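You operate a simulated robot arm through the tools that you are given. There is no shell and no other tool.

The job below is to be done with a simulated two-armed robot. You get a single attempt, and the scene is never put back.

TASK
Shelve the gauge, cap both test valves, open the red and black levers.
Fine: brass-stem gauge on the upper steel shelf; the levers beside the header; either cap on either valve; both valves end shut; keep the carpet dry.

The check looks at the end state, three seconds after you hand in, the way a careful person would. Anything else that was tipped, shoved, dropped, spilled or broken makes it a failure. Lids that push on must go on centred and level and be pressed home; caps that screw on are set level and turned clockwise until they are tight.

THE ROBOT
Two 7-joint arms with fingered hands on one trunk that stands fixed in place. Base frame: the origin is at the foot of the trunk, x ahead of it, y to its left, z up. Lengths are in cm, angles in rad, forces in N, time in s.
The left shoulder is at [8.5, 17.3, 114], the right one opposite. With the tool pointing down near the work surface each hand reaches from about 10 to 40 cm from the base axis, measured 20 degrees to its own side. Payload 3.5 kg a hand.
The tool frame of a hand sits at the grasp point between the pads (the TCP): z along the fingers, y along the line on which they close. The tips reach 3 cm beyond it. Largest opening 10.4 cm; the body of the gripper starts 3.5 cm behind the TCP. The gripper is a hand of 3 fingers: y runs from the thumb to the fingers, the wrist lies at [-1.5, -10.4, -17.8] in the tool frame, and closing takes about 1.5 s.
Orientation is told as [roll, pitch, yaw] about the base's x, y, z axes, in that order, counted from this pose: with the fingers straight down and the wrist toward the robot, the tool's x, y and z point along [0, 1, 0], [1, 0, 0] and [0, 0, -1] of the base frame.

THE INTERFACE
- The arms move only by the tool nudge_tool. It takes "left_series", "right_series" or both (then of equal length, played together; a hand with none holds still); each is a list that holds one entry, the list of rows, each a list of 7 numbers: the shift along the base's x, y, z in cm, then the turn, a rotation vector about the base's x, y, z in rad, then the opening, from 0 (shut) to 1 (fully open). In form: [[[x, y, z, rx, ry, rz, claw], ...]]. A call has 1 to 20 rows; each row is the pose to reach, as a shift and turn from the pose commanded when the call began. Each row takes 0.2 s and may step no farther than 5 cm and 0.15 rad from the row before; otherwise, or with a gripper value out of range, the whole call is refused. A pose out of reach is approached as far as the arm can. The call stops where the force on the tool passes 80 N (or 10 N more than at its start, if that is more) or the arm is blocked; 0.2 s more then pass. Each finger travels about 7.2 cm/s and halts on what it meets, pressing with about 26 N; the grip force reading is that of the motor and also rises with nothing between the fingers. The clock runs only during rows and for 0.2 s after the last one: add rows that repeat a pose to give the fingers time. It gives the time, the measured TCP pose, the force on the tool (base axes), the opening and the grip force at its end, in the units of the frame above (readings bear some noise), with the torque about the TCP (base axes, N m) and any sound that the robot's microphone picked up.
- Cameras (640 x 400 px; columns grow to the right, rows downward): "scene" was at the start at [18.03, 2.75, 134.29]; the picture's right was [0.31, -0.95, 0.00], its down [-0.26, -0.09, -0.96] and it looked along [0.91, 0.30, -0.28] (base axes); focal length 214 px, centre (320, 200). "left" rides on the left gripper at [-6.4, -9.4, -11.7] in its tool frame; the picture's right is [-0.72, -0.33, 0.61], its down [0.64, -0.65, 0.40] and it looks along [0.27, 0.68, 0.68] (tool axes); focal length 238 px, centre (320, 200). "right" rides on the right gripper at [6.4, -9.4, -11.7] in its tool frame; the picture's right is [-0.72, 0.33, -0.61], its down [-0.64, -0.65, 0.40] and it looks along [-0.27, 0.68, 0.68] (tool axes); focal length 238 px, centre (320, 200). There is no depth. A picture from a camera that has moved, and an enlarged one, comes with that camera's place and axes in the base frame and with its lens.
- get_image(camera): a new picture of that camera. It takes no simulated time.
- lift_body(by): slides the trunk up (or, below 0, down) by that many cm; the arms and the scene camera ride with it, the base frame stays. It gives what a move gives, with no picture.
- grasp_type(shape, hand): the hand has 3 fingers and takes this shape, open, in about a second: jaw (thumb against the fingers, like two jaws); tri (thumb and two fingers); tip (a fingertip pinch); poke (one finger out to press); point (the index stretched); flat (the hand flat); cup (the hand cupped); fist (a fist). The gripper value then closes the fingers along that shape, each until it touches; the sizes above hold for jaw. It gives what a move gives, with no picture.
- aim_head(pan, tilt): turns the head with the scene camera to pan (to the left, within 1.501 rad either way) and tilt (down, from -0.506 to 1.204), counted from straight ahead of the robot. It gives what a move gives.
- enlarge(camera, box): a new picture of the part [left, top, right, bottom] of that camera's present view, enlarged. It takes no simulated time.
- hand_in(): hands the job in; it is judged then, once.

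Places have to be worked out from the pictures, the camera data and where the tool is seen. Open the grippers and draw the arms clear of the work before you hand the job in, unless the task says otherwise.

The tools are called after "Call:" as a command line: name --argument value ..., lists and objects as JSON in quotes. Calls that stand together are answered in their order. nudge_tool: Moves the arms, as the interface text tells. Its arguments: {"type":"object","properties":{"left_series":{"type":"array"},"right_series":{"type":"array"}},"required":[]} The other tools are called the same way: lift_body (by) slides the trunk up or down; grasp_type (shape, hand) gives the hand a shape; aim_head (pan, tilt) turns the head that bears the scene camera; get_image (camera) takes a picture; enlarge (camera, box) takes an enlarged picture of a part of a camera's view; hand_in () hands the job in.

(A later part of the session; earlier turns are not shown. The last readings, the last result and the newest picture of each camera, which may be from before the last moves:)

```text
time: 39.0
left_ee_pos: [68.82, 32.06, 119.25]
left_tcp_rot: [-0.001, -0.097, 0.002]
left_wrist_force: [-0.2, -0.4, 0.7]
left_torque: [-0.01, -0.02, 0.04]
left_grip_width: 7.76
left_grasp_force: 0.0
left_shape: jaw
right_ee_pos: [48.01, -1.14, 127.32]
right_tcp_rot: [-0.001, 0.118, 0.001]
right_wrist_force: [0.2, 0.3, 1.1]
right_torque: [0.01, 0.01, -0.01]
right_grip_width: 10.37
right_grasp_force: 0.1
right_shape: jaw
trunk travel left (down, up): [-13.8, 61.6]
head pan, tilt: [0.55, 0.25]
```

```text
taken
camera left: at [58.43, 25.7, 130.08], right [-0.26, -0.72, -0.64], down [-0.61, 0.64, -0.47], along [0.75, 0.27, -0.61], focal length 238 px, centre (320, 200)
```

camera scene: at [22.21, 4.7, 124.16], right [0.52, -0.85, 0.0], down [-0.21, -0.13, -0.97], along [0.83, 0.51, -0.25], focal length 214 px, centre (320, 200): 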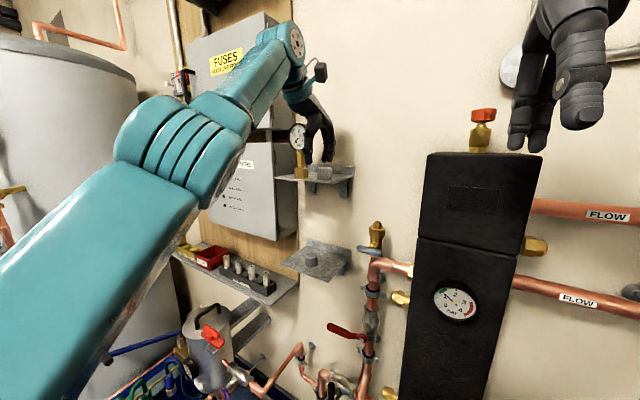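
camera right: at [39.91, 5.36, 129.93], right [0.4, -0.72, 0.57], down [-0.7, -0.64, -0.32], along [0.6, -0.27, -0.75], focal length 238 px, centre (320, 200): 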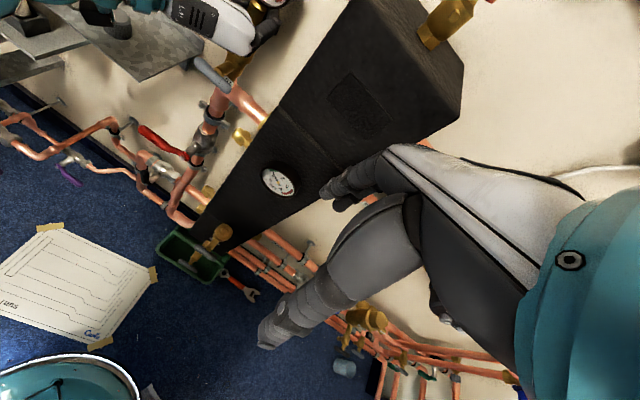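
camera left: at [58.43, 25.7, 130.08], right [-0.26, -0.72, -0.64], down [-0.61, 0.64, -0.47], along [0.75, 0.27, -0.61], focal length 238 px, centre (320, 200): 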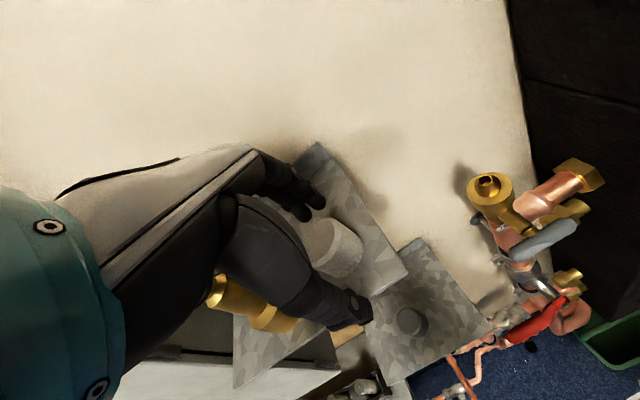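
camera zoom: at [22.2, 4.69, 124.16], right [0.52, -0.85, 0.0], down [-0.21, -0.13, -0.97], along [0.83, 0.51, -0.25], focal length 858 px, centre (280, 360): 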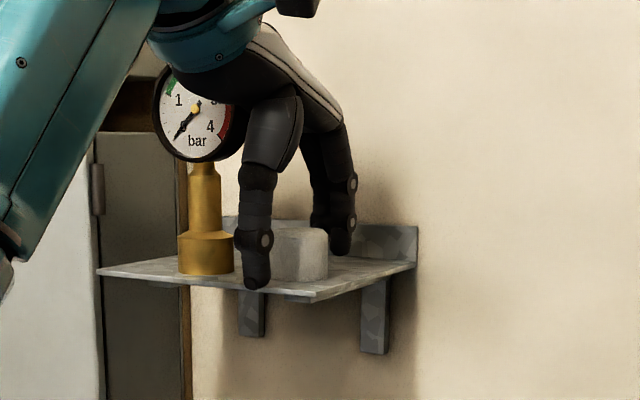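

The cap lies between thumb and fingers, no contact yet. I close on it.

Call:
nudge_tool --left_series '[[[0.2, 0, 0.1, 0, 0, 0, 0.6], [0.2, 0, 0.1, 0, 0, 0, 0.45], [0.2, 0, 0.1, 0, 0, 0, 0.35], [0.2, 0, 0.1, 0, 0, 0, 0.25], [0.2, 0, 0.1, 0, 0, 0, 0.1], [0.2, 0, 0.1, 0, 0, 0, 0], [0.2, 0, 0.1, 0, 0, 0, 0], [0.2, 0, 0.1, 0, 0, 0, 0]]]'

Call:
enlarge --camera "scene" --box '[250, 110, 410, 210]'

Call:
enlarge --camera "left" --box '[200, 140, 440, 360]'

```text
time: 40.8
left_ee_pos: [68.99, 32.15, 119.42]
left_tcp_rot: [0.002, -0.099, 0.0]
left_wrist_force: [-0.1, 0.8, -0.2]
left_torque: [-0.01, 0.03, -0.03]
left_grip_width: 3.04
left_grasp_force: 25.7
left_shape: jaw
right_ee_pos: [47.83, -1.04, 127.24]
right_tcp_rot: [0.0, 0.118, 0.0]
right_wrist_force: [0.1, 0.3, -0.1]
right_torque: [-0.02, -0.03, -0.03]
right_grip_width: 10.36
right_grasp_force: 0.0
right_shape: jaw
trunk travel left (down, up): [-13.8, 61.6]
head pan, tilt: [0.55, 0.25]
```

```text
4.00 times, centred on (330, 160) of scene
camera zoom: at [22.21, 4.69, 124.16], right [0.52, -0.85, 0.0], down [-0.21, -0.13, -0.97], along [0.83, 0.51, -0.25], focal length 858 px, centre (280, 360)
```

zoom: 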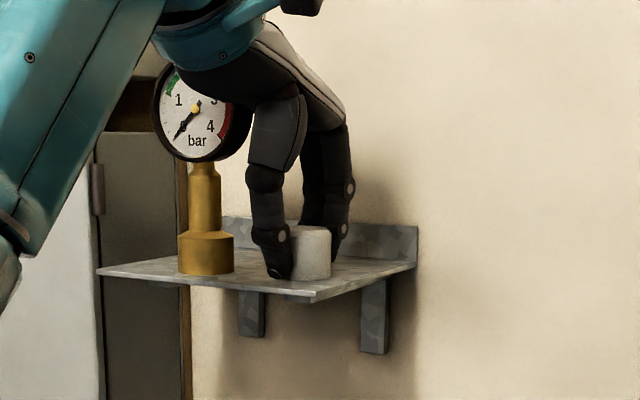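

```text
1.82 times, centred on (320, 250) of left
camera zoom: at [58.72, 25.67, 130.17], right [-0.26, -0.72, -0.64], down [-0.61, 0.64, -0.47], along [0.75, 0.27, -0.61], focal length 433 px, centre (320, 109)
```

zoom: 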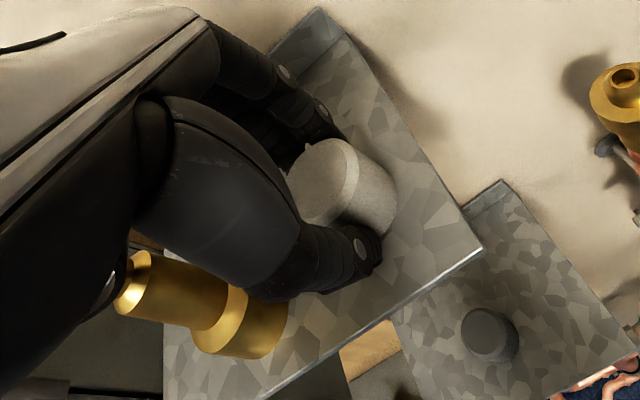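

The cap is gripped (width 3.0). I lift it, drawing back and to the right away from the gauge.

Call:
nudge_tool --left_series '[[[0, 0, 0.7, 0, 0, 0, 0], [0, 0, 1.5, 0, 0, 0, 0], [-0.5, -1, 2, 0, 0, 0, 0], [-2, -3, 2.5, 0, 0, 0, 0], [-4, -6, 2.5, 0, 0, 0, 0], [-6, -9, 2.5, 0, 0, 0, 0], [-8, -12, 2.5, 0, 0, 0, 0], [-8, -12, 2.5, 0, 0, 0, 0]]]'

Call:
get_image --camera "scene"

Call:
get_image --camera "left"

```text
time: 42.6
left_ee_pos: [61.18, 20.18, 121.95]
left_tcp_rot: [0.001, -0.097, 0.002]
left_wrist_force: [0.5, -1.0, -0.4]
left_torque: [0.01, 0.02, 0.0]
left_grip_width: 3.04
left_grasp_force: 25.9
left_shape: jaw
right_ee_pos: [47.93, -1.11, 127.3]
right_tcp_rot: [-0.001, 0.118, 0.0]
right_wrist_force: [0.3, -0.2, -0.2]
right_torque: [0.05, 0.01, 0.0]
right_grip_width: 10.38
right_grasp_force: 0.1
right_shape: jaw
trunk travel left (down, up): [-13.8, 61.6]
head pan, tilt: [0.55, 0.25]
```

```text
taken
camera scene: at [22.22, 4.7, 124.16], right [0.52, -0.85, 0.0], down [-0.21, -0.13, -0.97], along [0.83, 0.51, -0.25], focal length 214 px, centre (320, 200)
```

scene: 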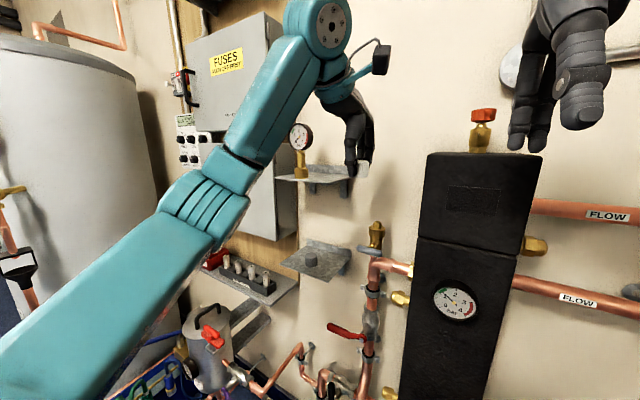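

```text
taken
camera left: at [50.75, 13.75, 132.65], right [-0.26, -0.72, -0.64], down [-0.61, 0.64, -0.47], along [0.75, 0.27, -0.61], focal length 238 px, centre (320, 200)
```

left: 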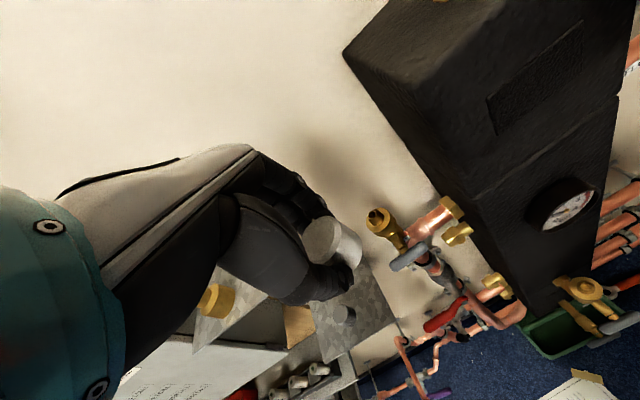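

The cap is lifted and the gauge stands undisturbed. I enlarge to see how the cap sits in the fingers.

Call:
enlarge --camera "scene" --box '[310, 110, 422, 180]'

Call:
enlarge --camera "left" --box '[240, 160, 440, 320]'

```text
5.71 times, centred on (366, 145) of scene
camera zoom: at [22.22, 4.7, 124.16], right [0.52, -0.85, 0.0], down [-0.21, -0.13, -0.97], along [0.83, 0.51, -0.25], focal length 1226 px, centre (57, 514)
```

zoom: 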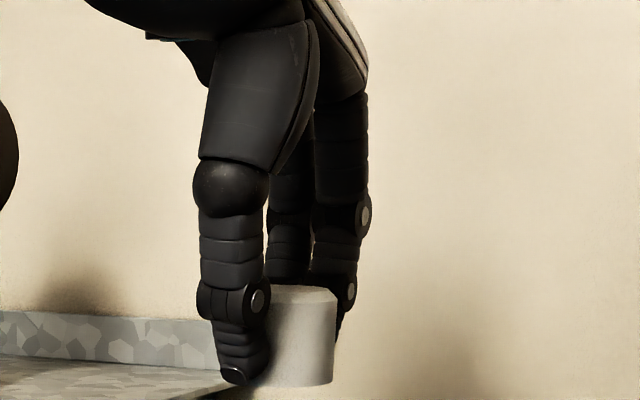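

```text
2.50 times, centred on (340, 240) of left
camera zoom: at [50.75, 13.75, 132.65], right [-0.26, -0.72, -0.64], down [-0.61, 0.64, -0.47], along [0.75, 0.27, -0.61], focal length 596 px, centre (270, 100)
```

zoom: 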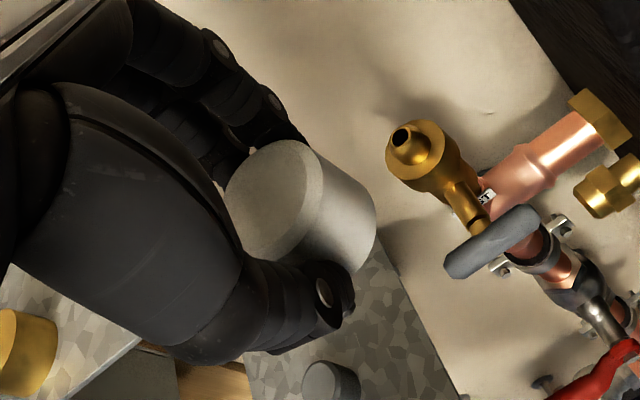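

The cap sits upright in the fingers, about 2.3 cm ahead of the TCP on the tool axis. The nipple's tip is at (73.2, 19.0, 105.5), so I carry the cap to hover 2 cm above it.

Call:
nudge_tool --left_series '[[[2, -0.3, -2, 0, 0, 0, 0], [4, -0.7, -4, 0, 0, 0, 0], [6, -1, -6, 0, 0, 0, 0], [8, -1.1, -8, 0, 0, 0, 0], [10, -1.1, -9.5, 0, 0, 0, 0], [11.8, -1.1, -10, 0, 0, 0, 0], [11.8, -1.1, -10, 0, 0, 0, 0]]]'

Call:
get_image --camera "left"

Call:
get_image --camera "scene"

Call:
enlarge --camera "scene" --box '[320, 180, 432, 250]'

Call:
enlarge --camera "left" --box '[240, 180, 440, 320]'

```text
time: 44.2
left_ee_pos: [72.88, 18.9, 112.13]
left_tcp_rot: [0.0, -0.098, 0.002]
left_wrist_force: [-0.8, 0.0, 0.1]
left_torque: [0.0, 0.02, -0.02]
left_grip_width: 3.06
left_grasp_force: 26.0
left_shape: jaw
right_ee_pos: [47.87, -1.1, 127.25]
right_tcp_rot: [0.0, 0.118, -0.001]
right_wrist_force: [-0.4, -0.7, 0.4]
right_torque: [0.0, 0.01, -0.01]
right_grip_width: 10.37
right_grasp_force: 0.1
right_shape: jaw
trunk travel left (down, up): [-13.8, 61.6]
head pan, tilt: [0.55, 0.25]
```

```text
taken
camera left: at [62.55, 12.6, 122.76], right [-0.26, -0.72, -0.64], down [-0.61, 0.64, -0.47], along [0.75, 0.27, -0.61], focal length 238 px, centre (320, 200)
```

left: 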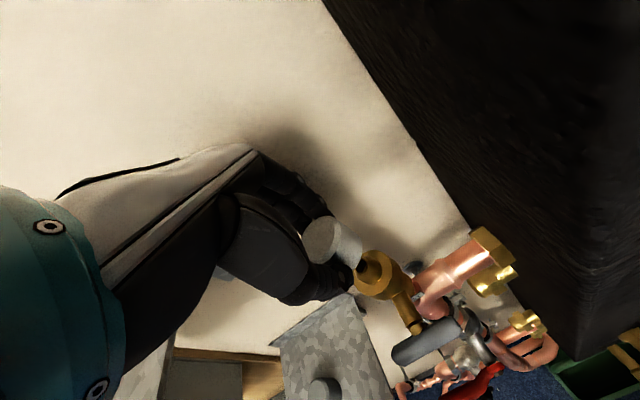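

```text
taken
camera scene: at [22.21, 4.69, 124.16], right [0.52, -0.85, 0.0], down [-0.21, -0.13, -0.97], along [0.83, 0.51, -0.25], focal length 214 px, centre (320, 200)
```

scene: 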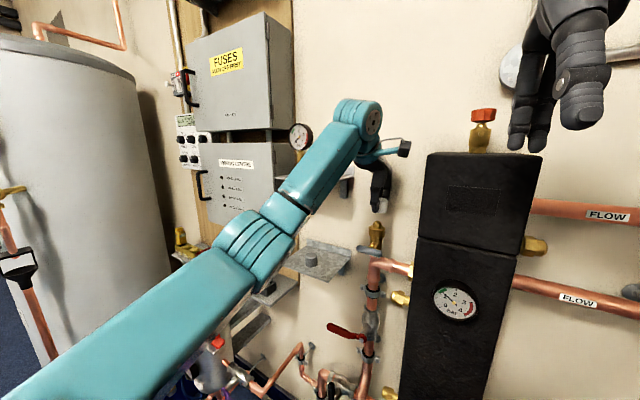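

```text
5.71 times, centred on (376, 215) of scene
camera zoom: at [22.21, 4.69, 124.16], right [0.52, -0.85, 0.0], down [-0.21, -0.13, -0.97], along [0.83, 0.51, -0.25], focal length 1226 px, centre (0, 114)
```

zoom: 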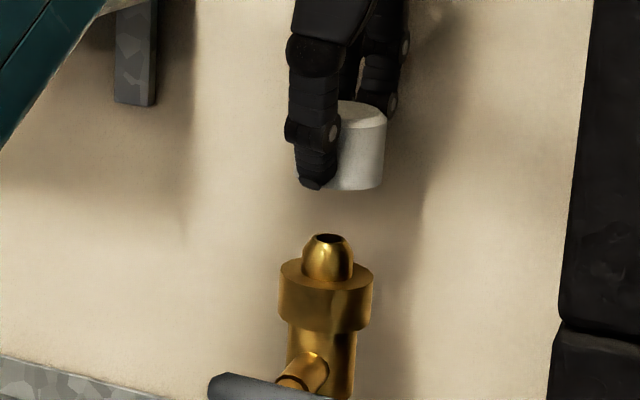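

```text
2.86 times, centred on (340, 250) of left
camera zoom: at [62.55, 12.6, 122.76], right [-0.26, -0.72, -0.64], down [-0.61, 0.64, -0.47], along [0.75, 0.27, -0.61], focal length 681 px, centre (263, 57)
```

zoom: 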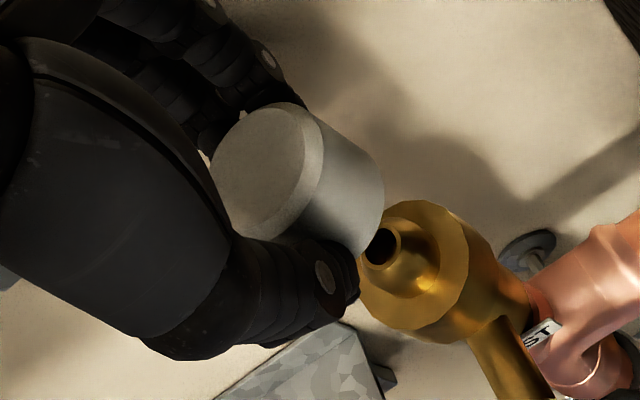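

In both views the cap is about 0.2 cm too far right and a touch deep relative to the nipple axis. I correct and lower to just above the tip.

Call:
nudge_tool --left_series '[[[-0.15, 0.18, 0, 0, 0, 0, 0], [-0.15, 0.18, -1, 0, 0, 0, 0], [-0.15, 0.18, -2, 0, 0, 0, 0], [-0.15, 0.18, -2.4, 0, 0, 0, 0], [-0.15, 0.18, -2.4, 0, 0, 0, 0]]]'

Call:
enlarge --camera "scene" --box '[336, 195, 416, 245]'

Call:
enlarge --camera "left" --box '[260, 190, 420, 300]'

```text
time: 45.4
left_ee_pos: [72.88, 19.18, 109.77]
left_tcp_rot: [0.001, -0.096, 0.002]
left_wrist_force: [-0.3, -0.3, -0.7]
left_torque: [0.0, 0.0, 0.0]
left_grip_width: 3.0
left_grasp_force: 26.4
left_shape: jaw
right_ee_pos: [47.78, -1.15, 127.31]
right_tcp_rot: [-0.001, 0.119, -0.001]
right_wrist_force: [0.3, -0.2, 0.5]
right_torque: [-0.01, 0.01, 0.01]
right_grip_width: 10.38
right_grasp_force: 0.2
right_shape: jaw
trunk travel left (down, up): [-13.8, 61.6]
head pan, tilt: [0.55, 0.25]
```

```text
8.00 times, centred on (376, 220) of scene
camera zoom: at [22.21, 4.69, 124.16], right [0.52, -0.85, 0.0], down [-0.21, -0.13, -0.97], along [0.83, 0.51, -0.25], focal length 1716 px, centre (-128, 40)
```

zoom: 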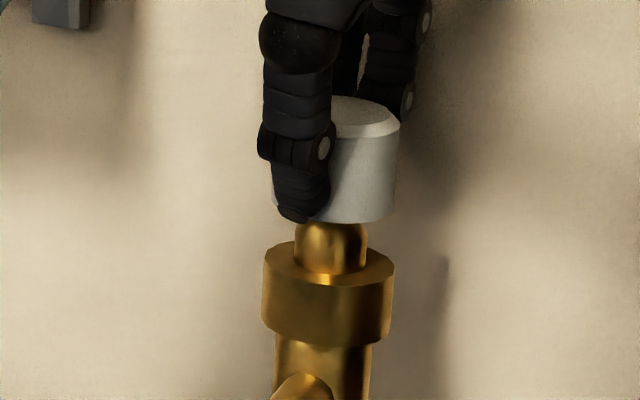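

```text
3.64 times, centred on (340, 245) of left
camera zoom: at [62.44, 12.8, 120.32], right [-0.26, -0.72, -0.64], down [-0.61, 0.64, -0.47], along [0.75, 0.27, -0.61], focal length 867 px, centre (247, 36)
```

zoom: 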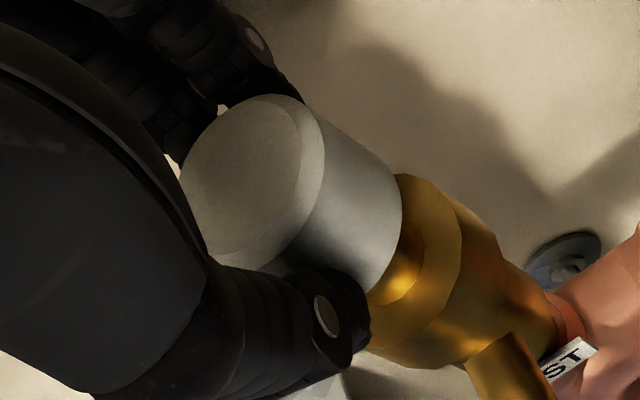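

The cap is now centred over the nipple in both views and upright. I lower it onto the nipple, watching the force.

Call:
nudge_tool --left_series '[[[0, 0, -0.3, 0, 0, 0, 0], [0, 0, -0.6, 0, 0, 0, 0], [0, 0, -0.9, 0, 0, 0, 0], [0, 0, -1.2, 0, 0, 0, 0], [0, 0, -1.2, 0, 0, 0, 0]]]'

Call:
enlarge --camera "scene" --box '[336, 195, 416, 245]'

Call:
enlarge --camera "left" --box '[260, 190, 420, 300]'

```text
time: 46.6
left_ee_pos: [72.83, 19.24, 108.44]
left_tcp_rot: [0.0, -0.098, 0.002]
left_wrist_force: [0.3, -0.1, 0.6]
left_torque: [0.02, 0.02, 0.02]
left_grip_width: 3.02
left_grasp_force: 26.7
left_shape: jaw
right_ee_pos: [47.78, -1.16, 127.31]
right_tcp_rot: [0.0, 0.12, -0.002]
right_wrist_force: [1.0, 0.1, 0.4]
right_torque: [-0.04, 0.01, 0.03]
right_grip_width: 10.37
right_grasp_force: 0.0
right_shape: jaw
trunk travel left (down, up): [-13.8, 61.6]
head pan, tilt: [0.55, 0.25]
```

```text
8.00 times, centred on (376, 220) of scene
camera zoom: at [22.21, 4.69, 124.16], right [0.52, -0.85, 0.0], down [-0.21, -0.13, -0.97], along [0.83, 0.51, -0.25], focal length 1716 px, centre (-128, 40)
```

zoom: 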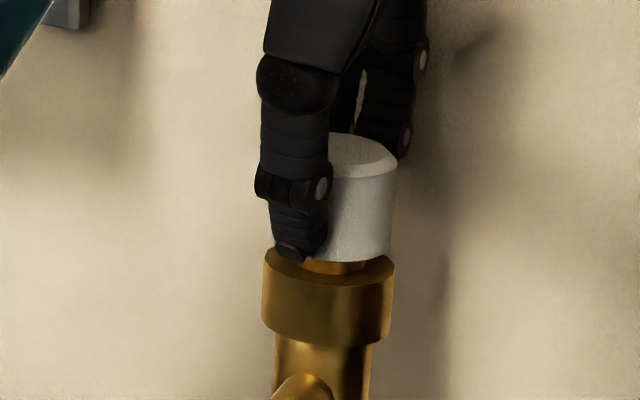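

```text
3.64 times, centred on (340, 245) of left
camera zoom: at [62.37, 12.78, 119.12], right [-0.26, -0.72, -0.64], down [-0.61, 0.64, -0.47], along [0.75, 0.27, -0.61], focal length 867 px, centre (247, 36)
```

zoom: 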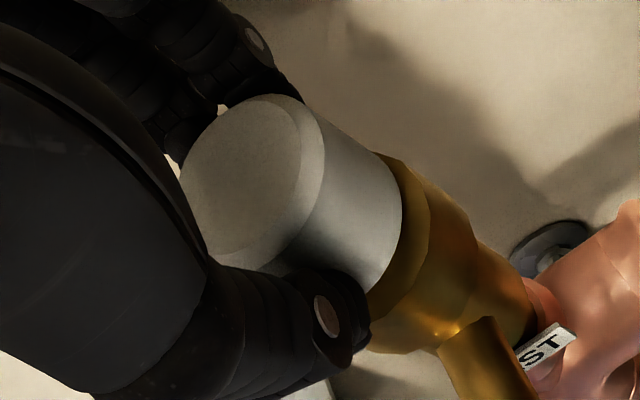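

The cap has slipped over the nipple without force. I continue down in small steps.

Call:
nudge_tool --left_series '[[[0, 0, -0.2, 0, 0, 0, 0], [0, 0, -0.4, 0, 0, 0, 0], [0, 0, -0.6, 0, 0, 0, 0], [0, 0, -0.6, 0, 0, 0, 0]]]'

Call:
enlarge --camera "scene" --box '[336, 195, 416, 245]'

```text
time: 47.6
left_ee_pos: [72.79, 19.17, 107.78]
left_tcp_rot: [-0.001, -0.097, -0.001]
left_wrist_force: [0.0, 0.1, -0.1]
left_torque: [-0.02, 0.04, -0.01]
left_grip_width: 3.03
left_grasp_force: 26.0
left_shape: jaw
right_ee_pos: [47.84, -1.16, 127.35]
right_tcp_rot: [0.0, 0.118, 0.0]
right_wrist_force: [-0.2, 0.0, -0.3]
right_torque: [0.02, 0.02, -0.01]
right_grip_width: 10.35
right_grasp_force: 0.0
right_shape: jaw
trunk travel left (down, up): [-13.8, 61.6]
head pan, tilt: [0.55, 0.25]
```

```text
8.00 times, centred on (376, 220) of scene
camera zoom: at [22.21, 4.69, 124.16], right [0.52, -0.85, 0.0], down [-0.21, -0.13, -0.97], along [0.83, 0.51, -0.25], focal length 1716 px, centre (-128, 40)
```

zoom: 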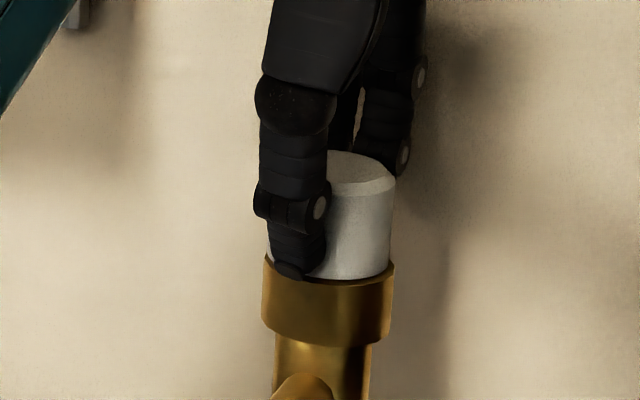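

Nearly on the collar and still no resistance. I continue by small steps until the force rises.

Call:
nudge_tool --left_series '[[[0, 0, -0.15, 0, 0, 0, 0], [0, 0, -0.3, 0, 0, 0, 0], [0, 0, -0.3, 0, 0, 0, 0]]]'

Call:
enlarge --camera "scene" --box '[336, 195, 416, 245]'

```text
time: 48.4
left_ee_pos: [72.78, 19.06, 107.75]
left_tcp_rot: [-0.001, -0.1, 0.002]
left_wrist_force: [0.8, -0.5, 3.6]
left_torque: [-0.02, 0.04, 0.03]
left_grip_width: 3.05
left_grasp_force: 25.4
left_shape: jaw
right_ee_pos: [47.89, -1.07, 127.22]
right_tcp_rot: [0.001, 0.119, -0.001]
right_wrist_force: [0.1, 0.0, -0.3]
right_torque: [0.01, -0.01, 0.01]
right_grip_width: 10.39
right_grasp_force: 0.1
right_shape: jaw
trunk travel left (down, up): [-13.8, 61.6]
head pan, tilt: [0.55, 0.25]
```

```text
8.00 times, centred on (376, 220) of scene
camera zoom: at [22.18, 4.68, 124.17], right [0.52, -0.85, 0.0], down [-0.21, -0.13, -0.97], along [0.83, 0.51, -0.25], focal length 1716 px, centre (-128, 40)
```

zoom: 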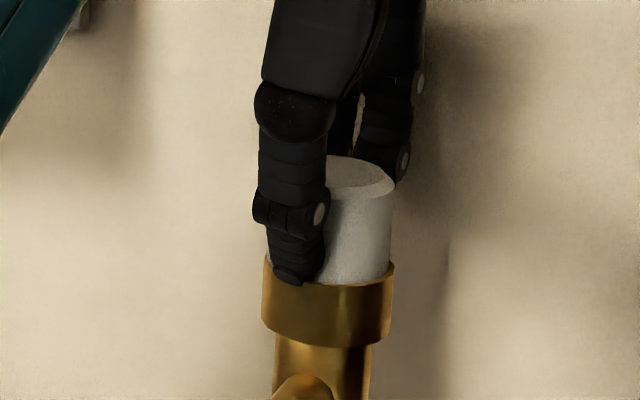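

Contact at 3.6 N with the cap practically on the collar. I press further, gradually, to push it home.

Call:
nudge_tool --left_series '[[[0, 0, -0.15, 0, 0, 0, 0], [0, 0, -0.3, 0, 0, 0, 0], [0, 0, -0.45, 0, 0, 0, 0], [0, 0, -0.6, 0, 0, 0, 0], [0, 0, -0.6, 0, 0, 0, 0]]]'

Call:
enlarge --camera "scene" --box '[336, 195, 416, 245]'

Call:
enlarge --camera "left" --box '[260, 190, 420, 300]'

```text
time: 49.6
left_ee_pos: [72.63, 19.2, 107.41]
left_tcp_rot: [0.001, -0.107, -0.001]
left_wrist_force: [2.3, 2.3, 27.3]
left_torque: [0.01, -0.16, 0.06]
left_grip_width: 3.22
left_grasp_force: 26.2
left_shape: jaw
right_ee_pos: [47.54, -1.1, 127.45]
right_tcp_rot: [0.0, 0.115, -0.001]
right_wrist_force: [-0.7, 0.0, -1.1]
right_torque: [-0.02, -0.02, 0.04]
right_grip_width: 10.38
right_grasp_force: 0.3
right_shape: jaw
trunk travel left (down, up): [-13.8, 61.6]
head pan, tilt: [0.55, 0.25]
```

```text
8.00 times, centred on (376, 220) of scene
camera zoom: at [21.94, 4.63, 124.24], right [0.52, -0.85, 0.0], down [-0.21, -0.13, -0.97], along [0.83, 0.51, -0.24], focal length 1716 px, centre (-128, 40)
```

zoom: 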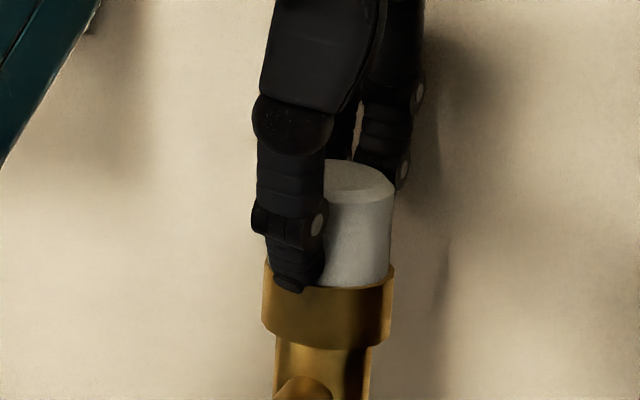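

```text
3.64 times, centred on (340, 245) of left
camera zoom: at [62.12, 12.78, 118.06], right [-0.26, -0.72, -0.65], down [-0.61, 0.64, -0.47], along [0.75, 0.27, -0.6], focal length 867 px, centre (247, 36)
```

zoom: 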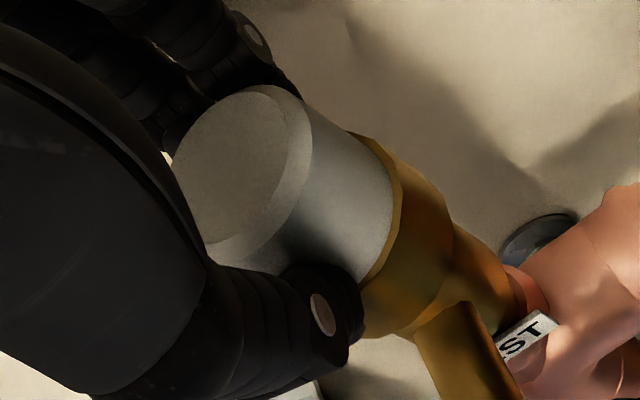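

The cap sits on the collar under 27 N. I relieve the pressure, open the fingers, and rise to look.

Call:
nudge_tool --left_series '[[[0, 0, 0.4, 0, 0, 0, 0], [0, 0, 0.6, 0, 0, 0, 0.2], [0, 0, 0.6, 0, 0, 0, 0.35], [0, 0, 0.6, 0, 0, 0, 0.5], [0, 0, 0.6, 0, 0, 0, 0.55], [0, 0, 0.6, 0, 0, 0, 0.55], [0, 0, 2, 0, 0, 0, 0.55], [0, 0, 4, 0, 0, 0, 0.55], [0, 0, 6, 0, 0, 0, 0.55], [0, 0, 6, 0, 0, 0, 0.55]]]'

Call:
enlarge --camera "scene" --box '[336, 195, 416, 245]'

Call:
get_image --camera "left"

```text
time: 51.8
left_ee_pos: [72.98, 19.15, 112.79]
left_tcp_rot: [-0.001, -0.098, 0.002]
left_wrist_force: [0.1, -0.2, -0.4]
left_torque: [-0.02, -0.02, -0.02]
left_grip_width: 5.65
left_grasp_force: 0.1
left_shape: jaw
right_ee_pos: [47.91, -1.0, 127.34]
right_tcp_rot: [0.0, 0.119, 0.0]
right_wrist_force: [-0.4, -0.4, 0.2]
right_torque: [0.0, 0.01, -0.01]
right_grip_width: 10.37
right_grasp_force: 0.1
right_shape: jaw
trunk travel left (down, up): [-13.8, 61.6]
head pan, tilt: [0.55, 0.25]
```

```text
8.00 times, centred on (376, 220) of scene
camera zoom: at [22.23, 4.69, 124.15], right [0.52, -0.85, 0.0], down [-0.21, -0.13, -0.97], along [0.83, 0.51, -0.25], focal length 1716 px, centre (-128, 40)
```

zoom: 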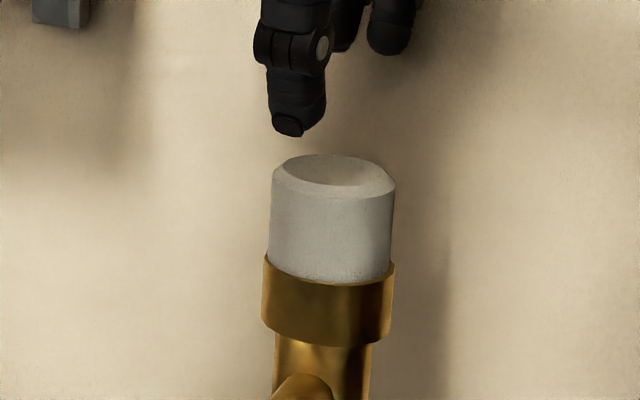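

```text
taken
camera left: at [62.5, 12.84, 123.54], right [-0.26, -0.72, -0.64], down [-0.61, 0.64, -0.47], along [0.75, 0.27, -0.61], focal length 238 px, centre (320, 200)
```

left: 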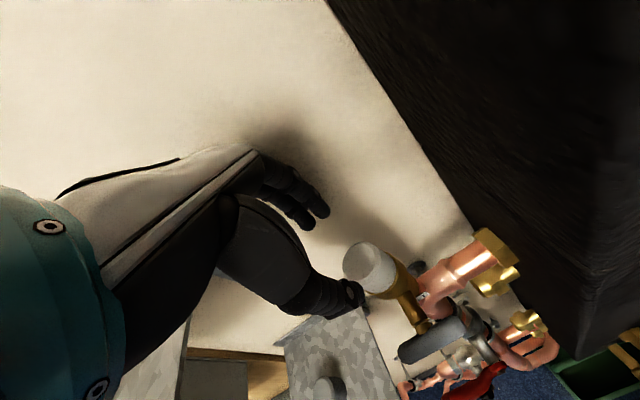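

The cap sits on the collar, centred. Now I close the fingers above it, straighten the hand, and press its top from the centre.

Call:
nudge_tool --left_series '[[[0, 0, 0.5, 0, 0, 0, 0.3], [0.1, -0.1, 0.5, 0, 0.05, 0, 0.0], [0.2, -0.15, 0.5, 0, 0.1, 0, 0.0], [0.2, -0.15, 0.5, 0, 0.1, 0, 0.0], [0.2, -0.15, 0.5, 0, 0.1, 0, 0.0]]]'

Call:
get_image --camera "left"

Call:
enlarge --camera "scene" --box '[326, 180, 422, 240]'

```text
time: 53.0
left_ee_pos: [73.07, 18.94, 113.31]
left_tcp_rot: [0.0, 0.001, 0.003]
left_wrist_force: [0.1, 0.4, -0.2]
left_torque: [-0.02, 0.02, -0.01]
left_grip_width: 0.01
left_grasp_force: 26.1
left_shape: jaw
right_ee_pos: [47.78, -1.14, 127.37]
right_tcp_rot: [0.001, 0.119, 0.001]
right_wrist_force: [-0.3, -0.4, 0.2]
right_torque: [-0.01, -0.01, 0.02]
right_grip_width: 10.37
right_grasp_force: 0.0
right_shape: jaw
trunk travel left (down, up): [-13.8, 61.6]
head pan, tilt: [0.55, 0.25]
```

```text
taken
camera left: at [63.7, 12.61, 125.14], right [-0.33, -0.72, -0.61], down [-0.65, 0.64, -0.4], along [0.68, 0.27, -0.68], focal length 238 px, centre (320, 200)
```

left: 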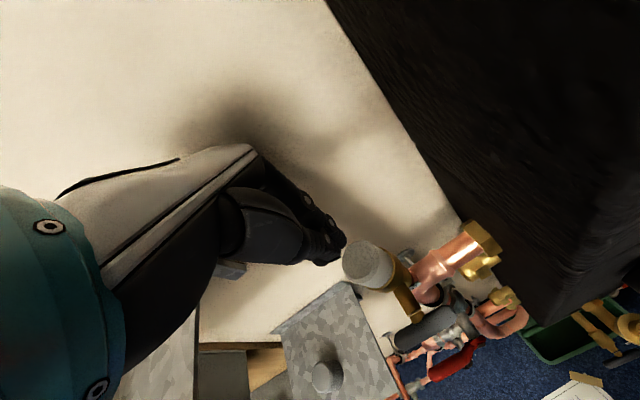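

```text
6.67 times, centred on (374, 210) of scene
camera zoom: at [22.2, 4.69, 124.16], right [0.52, -0.85, 0.0], down [-0.21, -0.13, -0.97], along [0.83, 0.51, -0.25], focal length 1430 px, centre (-40, 133)
```

zoom: 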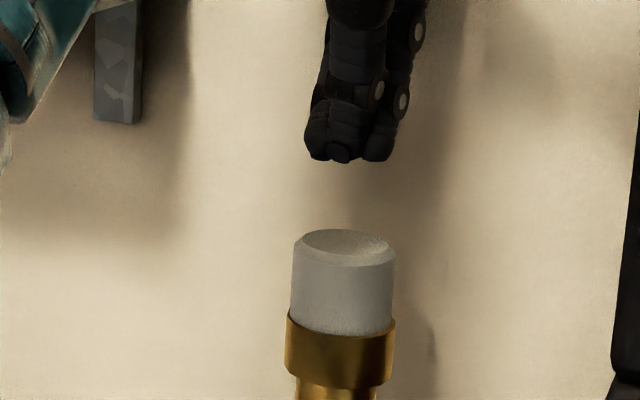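

The closed fingertips are centred over the cap. I lower to contact and press.

Call:
nudge_tool --left_series '[[[0, 0, -1.5, 0, 0, 0, 0], [0, 0, -2.5, 0, 0, 0, 0], [0, 0, -3.1, 0, 0, 0, 0], [0, 0, -3.5, 0, 0, 0, 0], [0, 0, -3.8, 0, 0, 0, 0], [0, 0, -4.0, 0, 0, 0, 0], [0, 0, -4.0, 0, 0, 0, 0]]]'

Call:
enlarge --camera "scene" --box '[326, 180, 422, 240]'

```text
time: 54.6
left_ee_pos: [72.71, 19.05, 110.29]
left_tcp_rot: [0.0, -0.017, 0.001]
left_wrist_force: [9.4, 5.1, 38.1]
left_torque: [-0.01, -0.45, 0.05]
left_grip_width: 0.0
left_grasp_force: 26.4
left_shape: jaw
right_ee_pos: [47.53, -1.15, 127.37]
right_tcp_rot: [0.001, 0.115, 0.0]
right_wrist_force: [-0.2, 0.2, 1.1]
right_torque: [-0.02, 0.0, 0.03]
right_grip_width: 10.38
right_grasp_force: 0.0
right_shape: jaw
trunk travel left (down, up): [-13.8, 61.6]
head pan, tilt: [0.55, 0.25]
```

```text
6.67 times, centred on (374, 210) of scene
camera zoom: at [21.91, 4.66, 124.26], right [0.52, -0.85, 0.0], down [-0.21, -0.13, -0.97], along [0.83, 0.51, -0.24], focal length 1430 px, centre (-40, 133)
```

zoom: 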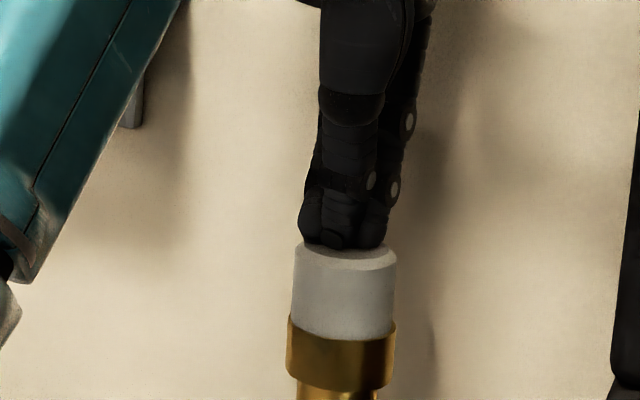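

38 N on top and the cap does not move relative to the collar. I press a bit harder to be sure it is home.

Call:
nudge_tool --left_series '[[[0, 0, -0.2, 0, 0, 0, 0], [0, 0, -0.4, 0, 0, 0, 0], [0, 0, -0.5, 0, 0, 0, 0], [0, 0, -0.5, 0, 0, 0, 0]]]'

Call:
enlarge --camera "scene" --box '[326, 180, 422, 240]'

```text
time: 55.6
left_ee_pos: [72.78, 19.04, 110.32]
left_tcp_rot: [0.001, -0.032, -0.001]
left_wrist_force: [9.0, 9.8, 51.8]
left_torque: [0.09, -0.5, 0.08]
left_grip_width: 0.0
left_grasp_force: 26.1
left_shape: jaw
right_ee_pos: [47.42, -0.99, 127.5]
right_tcp_rot: [0.0, 0.114, -0.001]
right_wrist_force: [0.1, -0.6, 0.2]
right_torque: [-0.01, 0.01, -0.01]
right_grip_width: 10.36
right_grasp_force: 0.0
right_shape: jaw
trunk travel left (down, up): [-13.8, 61.6]
head pan, tilt: [0.55, 0.25]
```

```text
6.67 times, centred on (374, 210) of scene
camera zoom: at [21.8, 4.69, 124.27], right [0.52, -0.85, 0.0], down [-0.21, -0.13, -0.97], along [0.83, 0.51, -0.24], focal length 1430 px, centre (-40, 133)
```

zoom: 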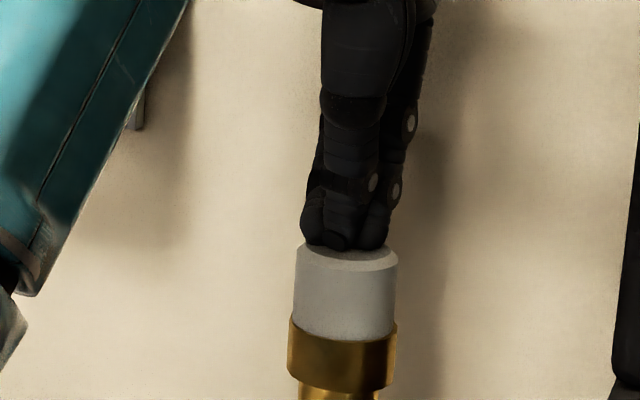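

The cap holds firm at 52 N with no further travel, so it is home. I rise off it and check the result.

Call:
nudge_tool --left_series '[[[0, 0, 1, 0, 0, 0, 0], [0, 0, 3, 0, 0, 0, 0], [-2, 0, 6, 0, 0, 0, 0.2], [-5, 0, 8, 0, 0, 0, 0.4], [-9, 0, 9, 0, 0, 0, 0.65], [-13, 0, 9, 0, 0, 0, 0.65], [-16, 2, 9, 0, 0, 0, 0.65], [-18, 4, 9, 0, 0, 0, 0.65], [-20, 6, 9, 0, 0, 0, 0.65]]]'

Call:
enlarge --camera "scene" --box '[336, 195, 416, 245]'

Call:
get_image --camera "scene"

Call:
get_image --camera "left"

```text
time: 57.6
left_ee_pos: [52.78, 25.2, 118.04]
left_tcp_rot: [0.002, 0.005, 0.002]
left_wrist_force: [0.4, -0.3, -0.4]
left_torque: [-0.03, 0.0, -0.01]
left_grip_width: 6.7
left_grasp_force: 0.0
left_shape: jaw
right_ee_pos: [47.85, -1.07, 127.35]
right_tcp_rot: [-0.002, 0.117, -0.002]
right_wrist_force: [0.7, -0.1, 0.6]
right_torque: [-0.02, 0.01, 0.02]
right_grip_width: 10.35
right_grasp_force: 0.1
right_shape: jaw
trunk travel left (down, up): [-13.8, 61.6]
head pan, tilt: [0.55, 0.25]
```

```text
8.00 times, centred on (376, 220) of scene
camera zoom: at [22.18, 4.7, 124.17], right [0.52, -0.85, 0.0], down [-0.21, -0.13, -0.97], along [0.83, 0.51, -0.25], focal length 1716 px, centre (-128, 40)
```

zoom: 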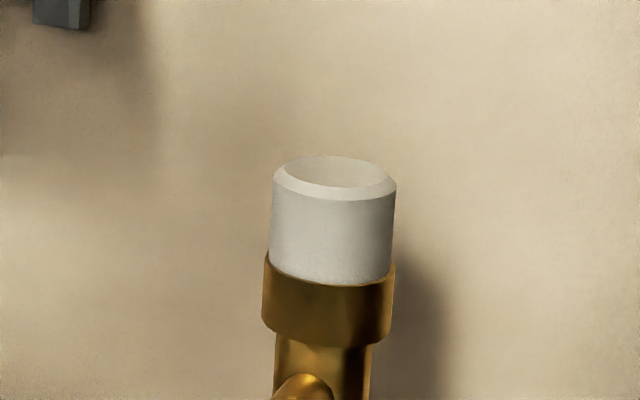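

```text
taken
camera scene: at [22.18, 4.7, 124.17], right [0.52, -0.85, 0.0], down [-0.21, -0.13, -0.97], along [0.83, 0.51, -0.25], focal length 214 px, centre (320, 200)
```

scene: 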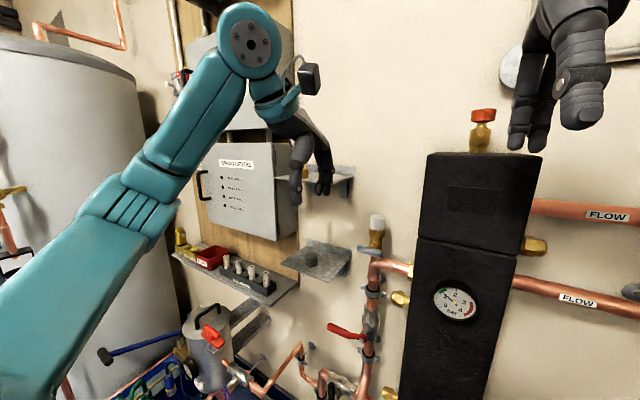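

```text
taken
camera left: at [43.55, 18.77, 129.7], right [-0.33, -0.72, -0.61], down [-0.66, 0.64, -0.4], along [0.68, 0.27, -0.68], focal length 238 px, centre (320, 200)
```

left: 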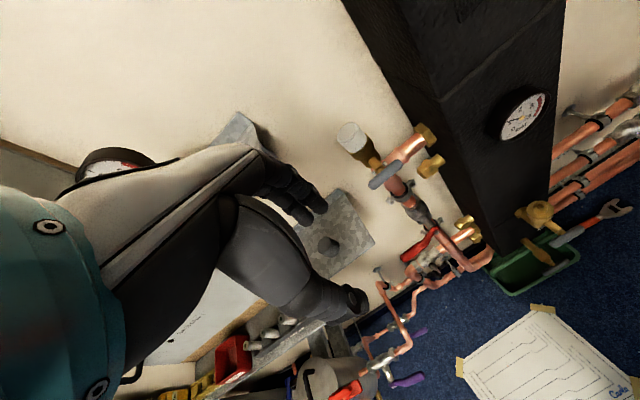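

The white cap is level and seated, and the gauge still stands. For the lower work I lower the trunk by 10 again with both hands clear of the wall.

Call:
lift_body --by -10

Call:
aim_head --pan 0.5 --tilt 0.4

Call:
get_image --camera "scene"

Call:
get_image --camera "left"

```text
time: 58.9
left_ee_pos: [52.9, 24.97, 108.05]
left_tcp_rot: [0.001, 0.001, 0.001]
left_wrist_force: [-0.7, 0.7, -0.6]
left_torque: [0.01, -0.03, -0.01]
left_grip_width: 6.71
left_grasp_force: 0.0
left_shape: jaw
right_ee_pos: [47.76, -1.05, 117.38]
right_tcp_rot: [-0.001, 0.116, 0.001]
right_wrist_force: [-0.6, -0.1, 0.0]
right_torque: [-0.02, -0.04, -0.02]
right_grip_width: 10.36
right_grasp_force: 0.1
right_shape: jaw
trunk travel left (down, up): [-3.8, 71.6]
head pan, tilt: [0.55, 0.25]
```

```text
time: 59.6
left_ee_pos: [53.0, 25.04, 108.04]
left_tcp_rot: [-0.001, 0.002, 0.001]
left_wrist_force: [-0.1, -0.1, 0.0]
left_torque: [0.0, 0.02, 0.03]
left_grip_width: 6.7
left_grasp_force: 0.2
left_shape: jaw
right_ee_pos: [47.87, -0.93, 117.3]
right_tcp_rot: [0.001, 0.118, 0.0]
right_wrist_force: [-0.3, -0.4, -0.3]
right_torque: [0.02, -0.04, 0.02]
right_grip_width: 10.36
right_grasp_force: 0.1
right_shape: jaw
trunk travel left (down, up): [-3.8, 71.6]
head pan, tilt: [0.499, 0.4]
```

```text
taken
camera scene: at [28.34, 4.25, 112.11], right [0.48, -0.88, 0.0], down [-0.34, -0.19, -0.92], along [0.81, 0.44, -0.39], focal length 214 px, centre (320, 200)
```

scene: 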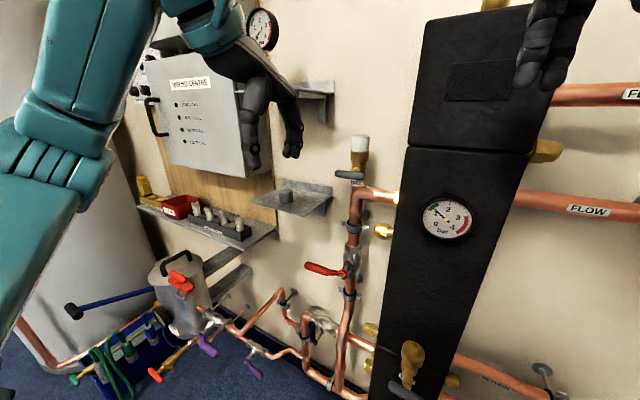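

```text
taken
camera left: at [43.7, 18.65, 119.64], right [-0.33, -0.72, -0.61], down [-0.65, 0.64, -0.4], along [0.68, 0.27, -0.68], focal length 238 px, centre (320, 200)
```

left: 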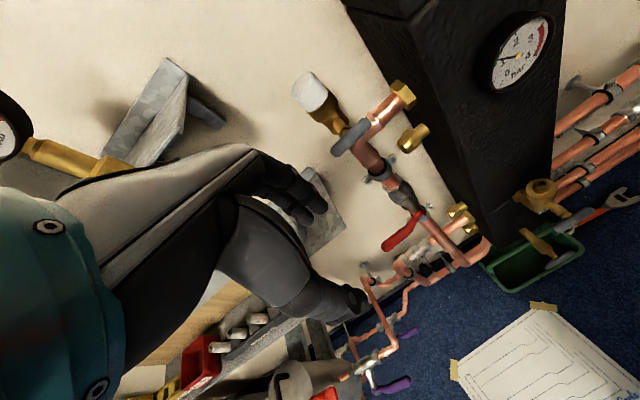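

I measure the grey cap and lower shelf in this view.

Call:
enlarge --camera "scene" --box '[230, 160, 358, 240]'

Call:
enlarge --camera "scene" --box '[340, 300, 468, 400]'

Call:
enlarge --camera "left" --box '[480, 150, 640, 290]'

```text
5.00 times, centred on (294, 200) of scene
camera zoom: at [28.34, 4.25, 112.11], right [0.48, -0.88, 0.0], down [-0.34, -0.19, -0.92], along [0.81, 0.44, -0.39], focal length 1072 px, centre (450, 200)
```

zoom: 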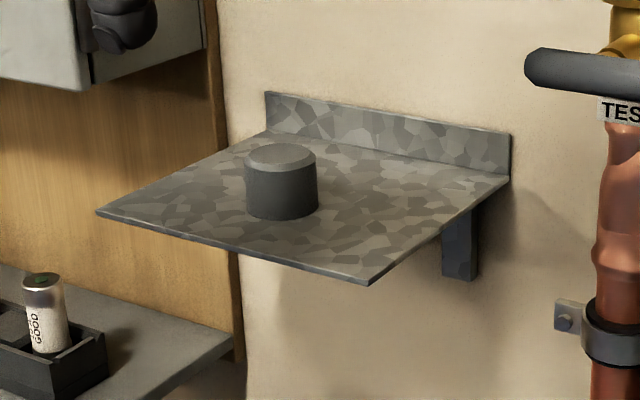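

```text
4.00 times, centred on (404, 350) of scene
camera zoom: at [28.34, 4.25, 112.11], right [0.48, -0.88, 0.0], down [-0.34, -0.19, -0.92], along [0.81, 0.44, -0.39], focal length 858 px, centre (-16, -400)
```

zoom: 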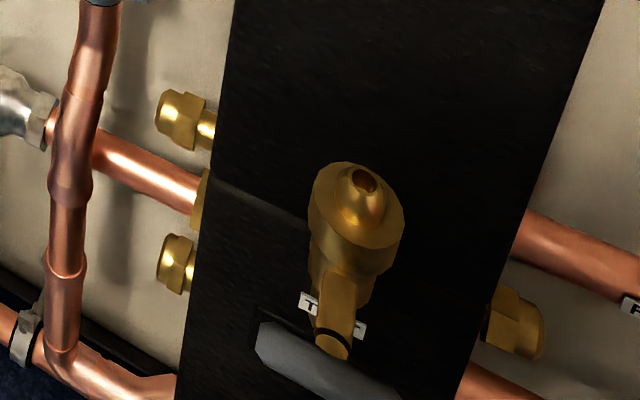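

```text
2.86 times, centred on (560, 220) of left
camera zoom: at [43.7, 18.65, 119.64], right [-0.33, -0.72, -0.61], down [-0.65, 0.64, -0.4], along [0.68, 0.27, -0.68], focal length 681 px, centre (-366, 143)
```

zoom: 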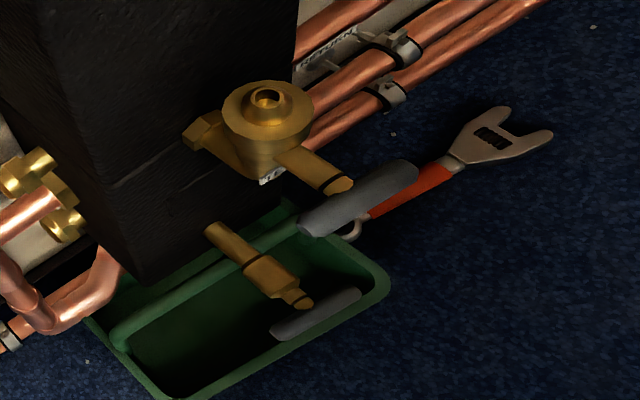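

The grey cap stands near (69.7, 36.9), its top at about z 92.5, with the shelf at 89.8. I move the hand down and in front of the shelf, tips above cap height.

Call:
nudge_tool --left_series '[[[-1, 4, -2, 0, 0, 0, 0.65], [-1, 8, -5, 0, 0, 0, 0.65], [-0.5, 11.8, -8, 0, 0, 0, 0.65], [3, 11.8, -10, 0, 0, 0, 0.65], [7, 11.8, -10.4, 0, 0, 0, 0.65], [9, 11.8, -10.4, 0, 0, 0, 0.65], [9, 11.8, -10.4, 0, 0, 0, 0.65]]]'

Call:
get_image --camera "scene"

Call:
get_image --camera "left"

```text
time: 61.2
left_ee_pos: [62.07, 36.91, 97.64]
left_tcp_rot: [0.002, 0.001, 0.002]
left_wrist_force: [0.0, 0.0, 0.3]
left_torque: [-0.03, 0.03, -0.01]
left_grip_width: 6.71
left_grasp_force: 0.0
left_shape: jaw
right_ee_pos: [47.9, -1.12, 117.33]
right_tcp_rot: [-0.001, 0.118, -0.001]
right_wrist_force: [-0.4, -0.2, 0.0]
right_torque: [-0.02, -0.02, 0.01]
right_grip_width: 10.36
right_grasp_force: 0.1
right_shape: jaw
trunk travel left (down, up): [-3.8, 71.6]
head pan, tilt: [0.499, 0.4]
```

```text
taken
camera scene: at [28.34, 4.24, 112.1], right [0.48, -0.88, 0.0], down [-0.34, -0.19, -0.92], along [0.81, 0.44, -0.39], focal length 214 px, centre (320, 200)
```

scene: 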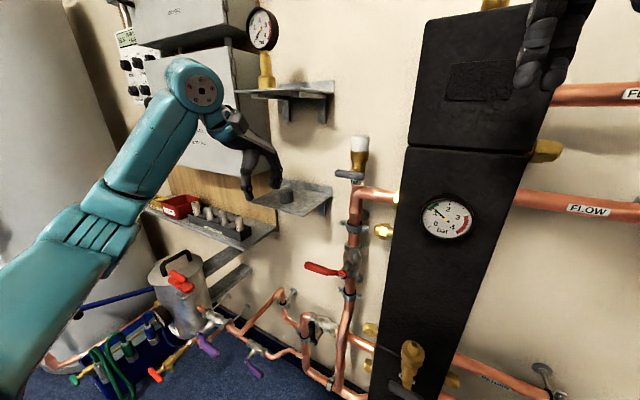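

```text
taken
camera left: at [52.76, 30.57, 109.37], right [-0.33, -0.72, -0.61], down [-0.65, 0.64, -0.4], along [0.68, 0.27, -0.68], focal length 238 px, centre (320, 200)
```

left: 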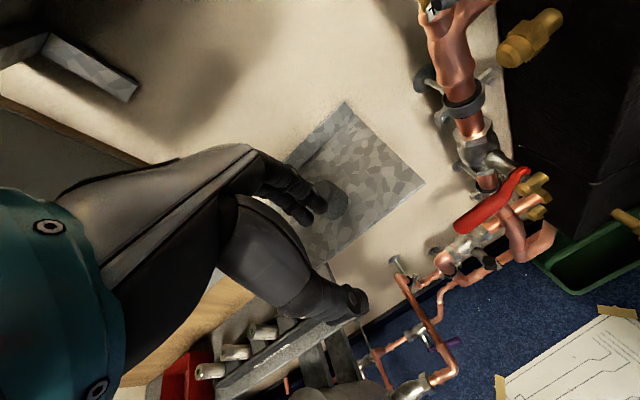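

The left view gives the cap at about (69.6, 36.5). I check the clearance between the wrist and the upper shelf before going in.

Call:
enlarge --camera "scene" --box '[170, 60, 362, 220]'

```text
2.50 times, centred on (266, 140) of scene
camera zoom: at [28.34, 4.24, 112.1], right [0.48, -0.88, 0.0], down [-0.34, -0.19, -0.92], along [0.81, 0.44, -0.39], focal length 536 px, centre (455, 350)
```

zoom: 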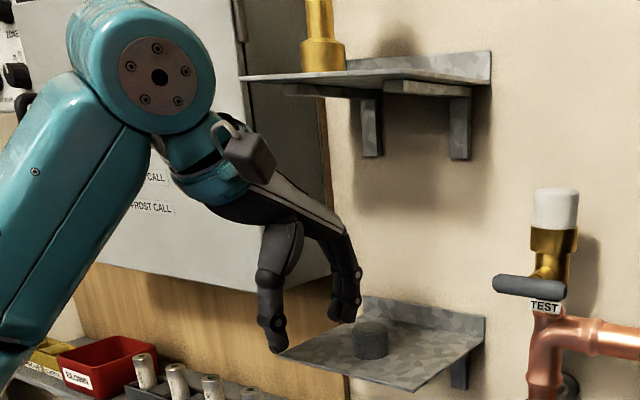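

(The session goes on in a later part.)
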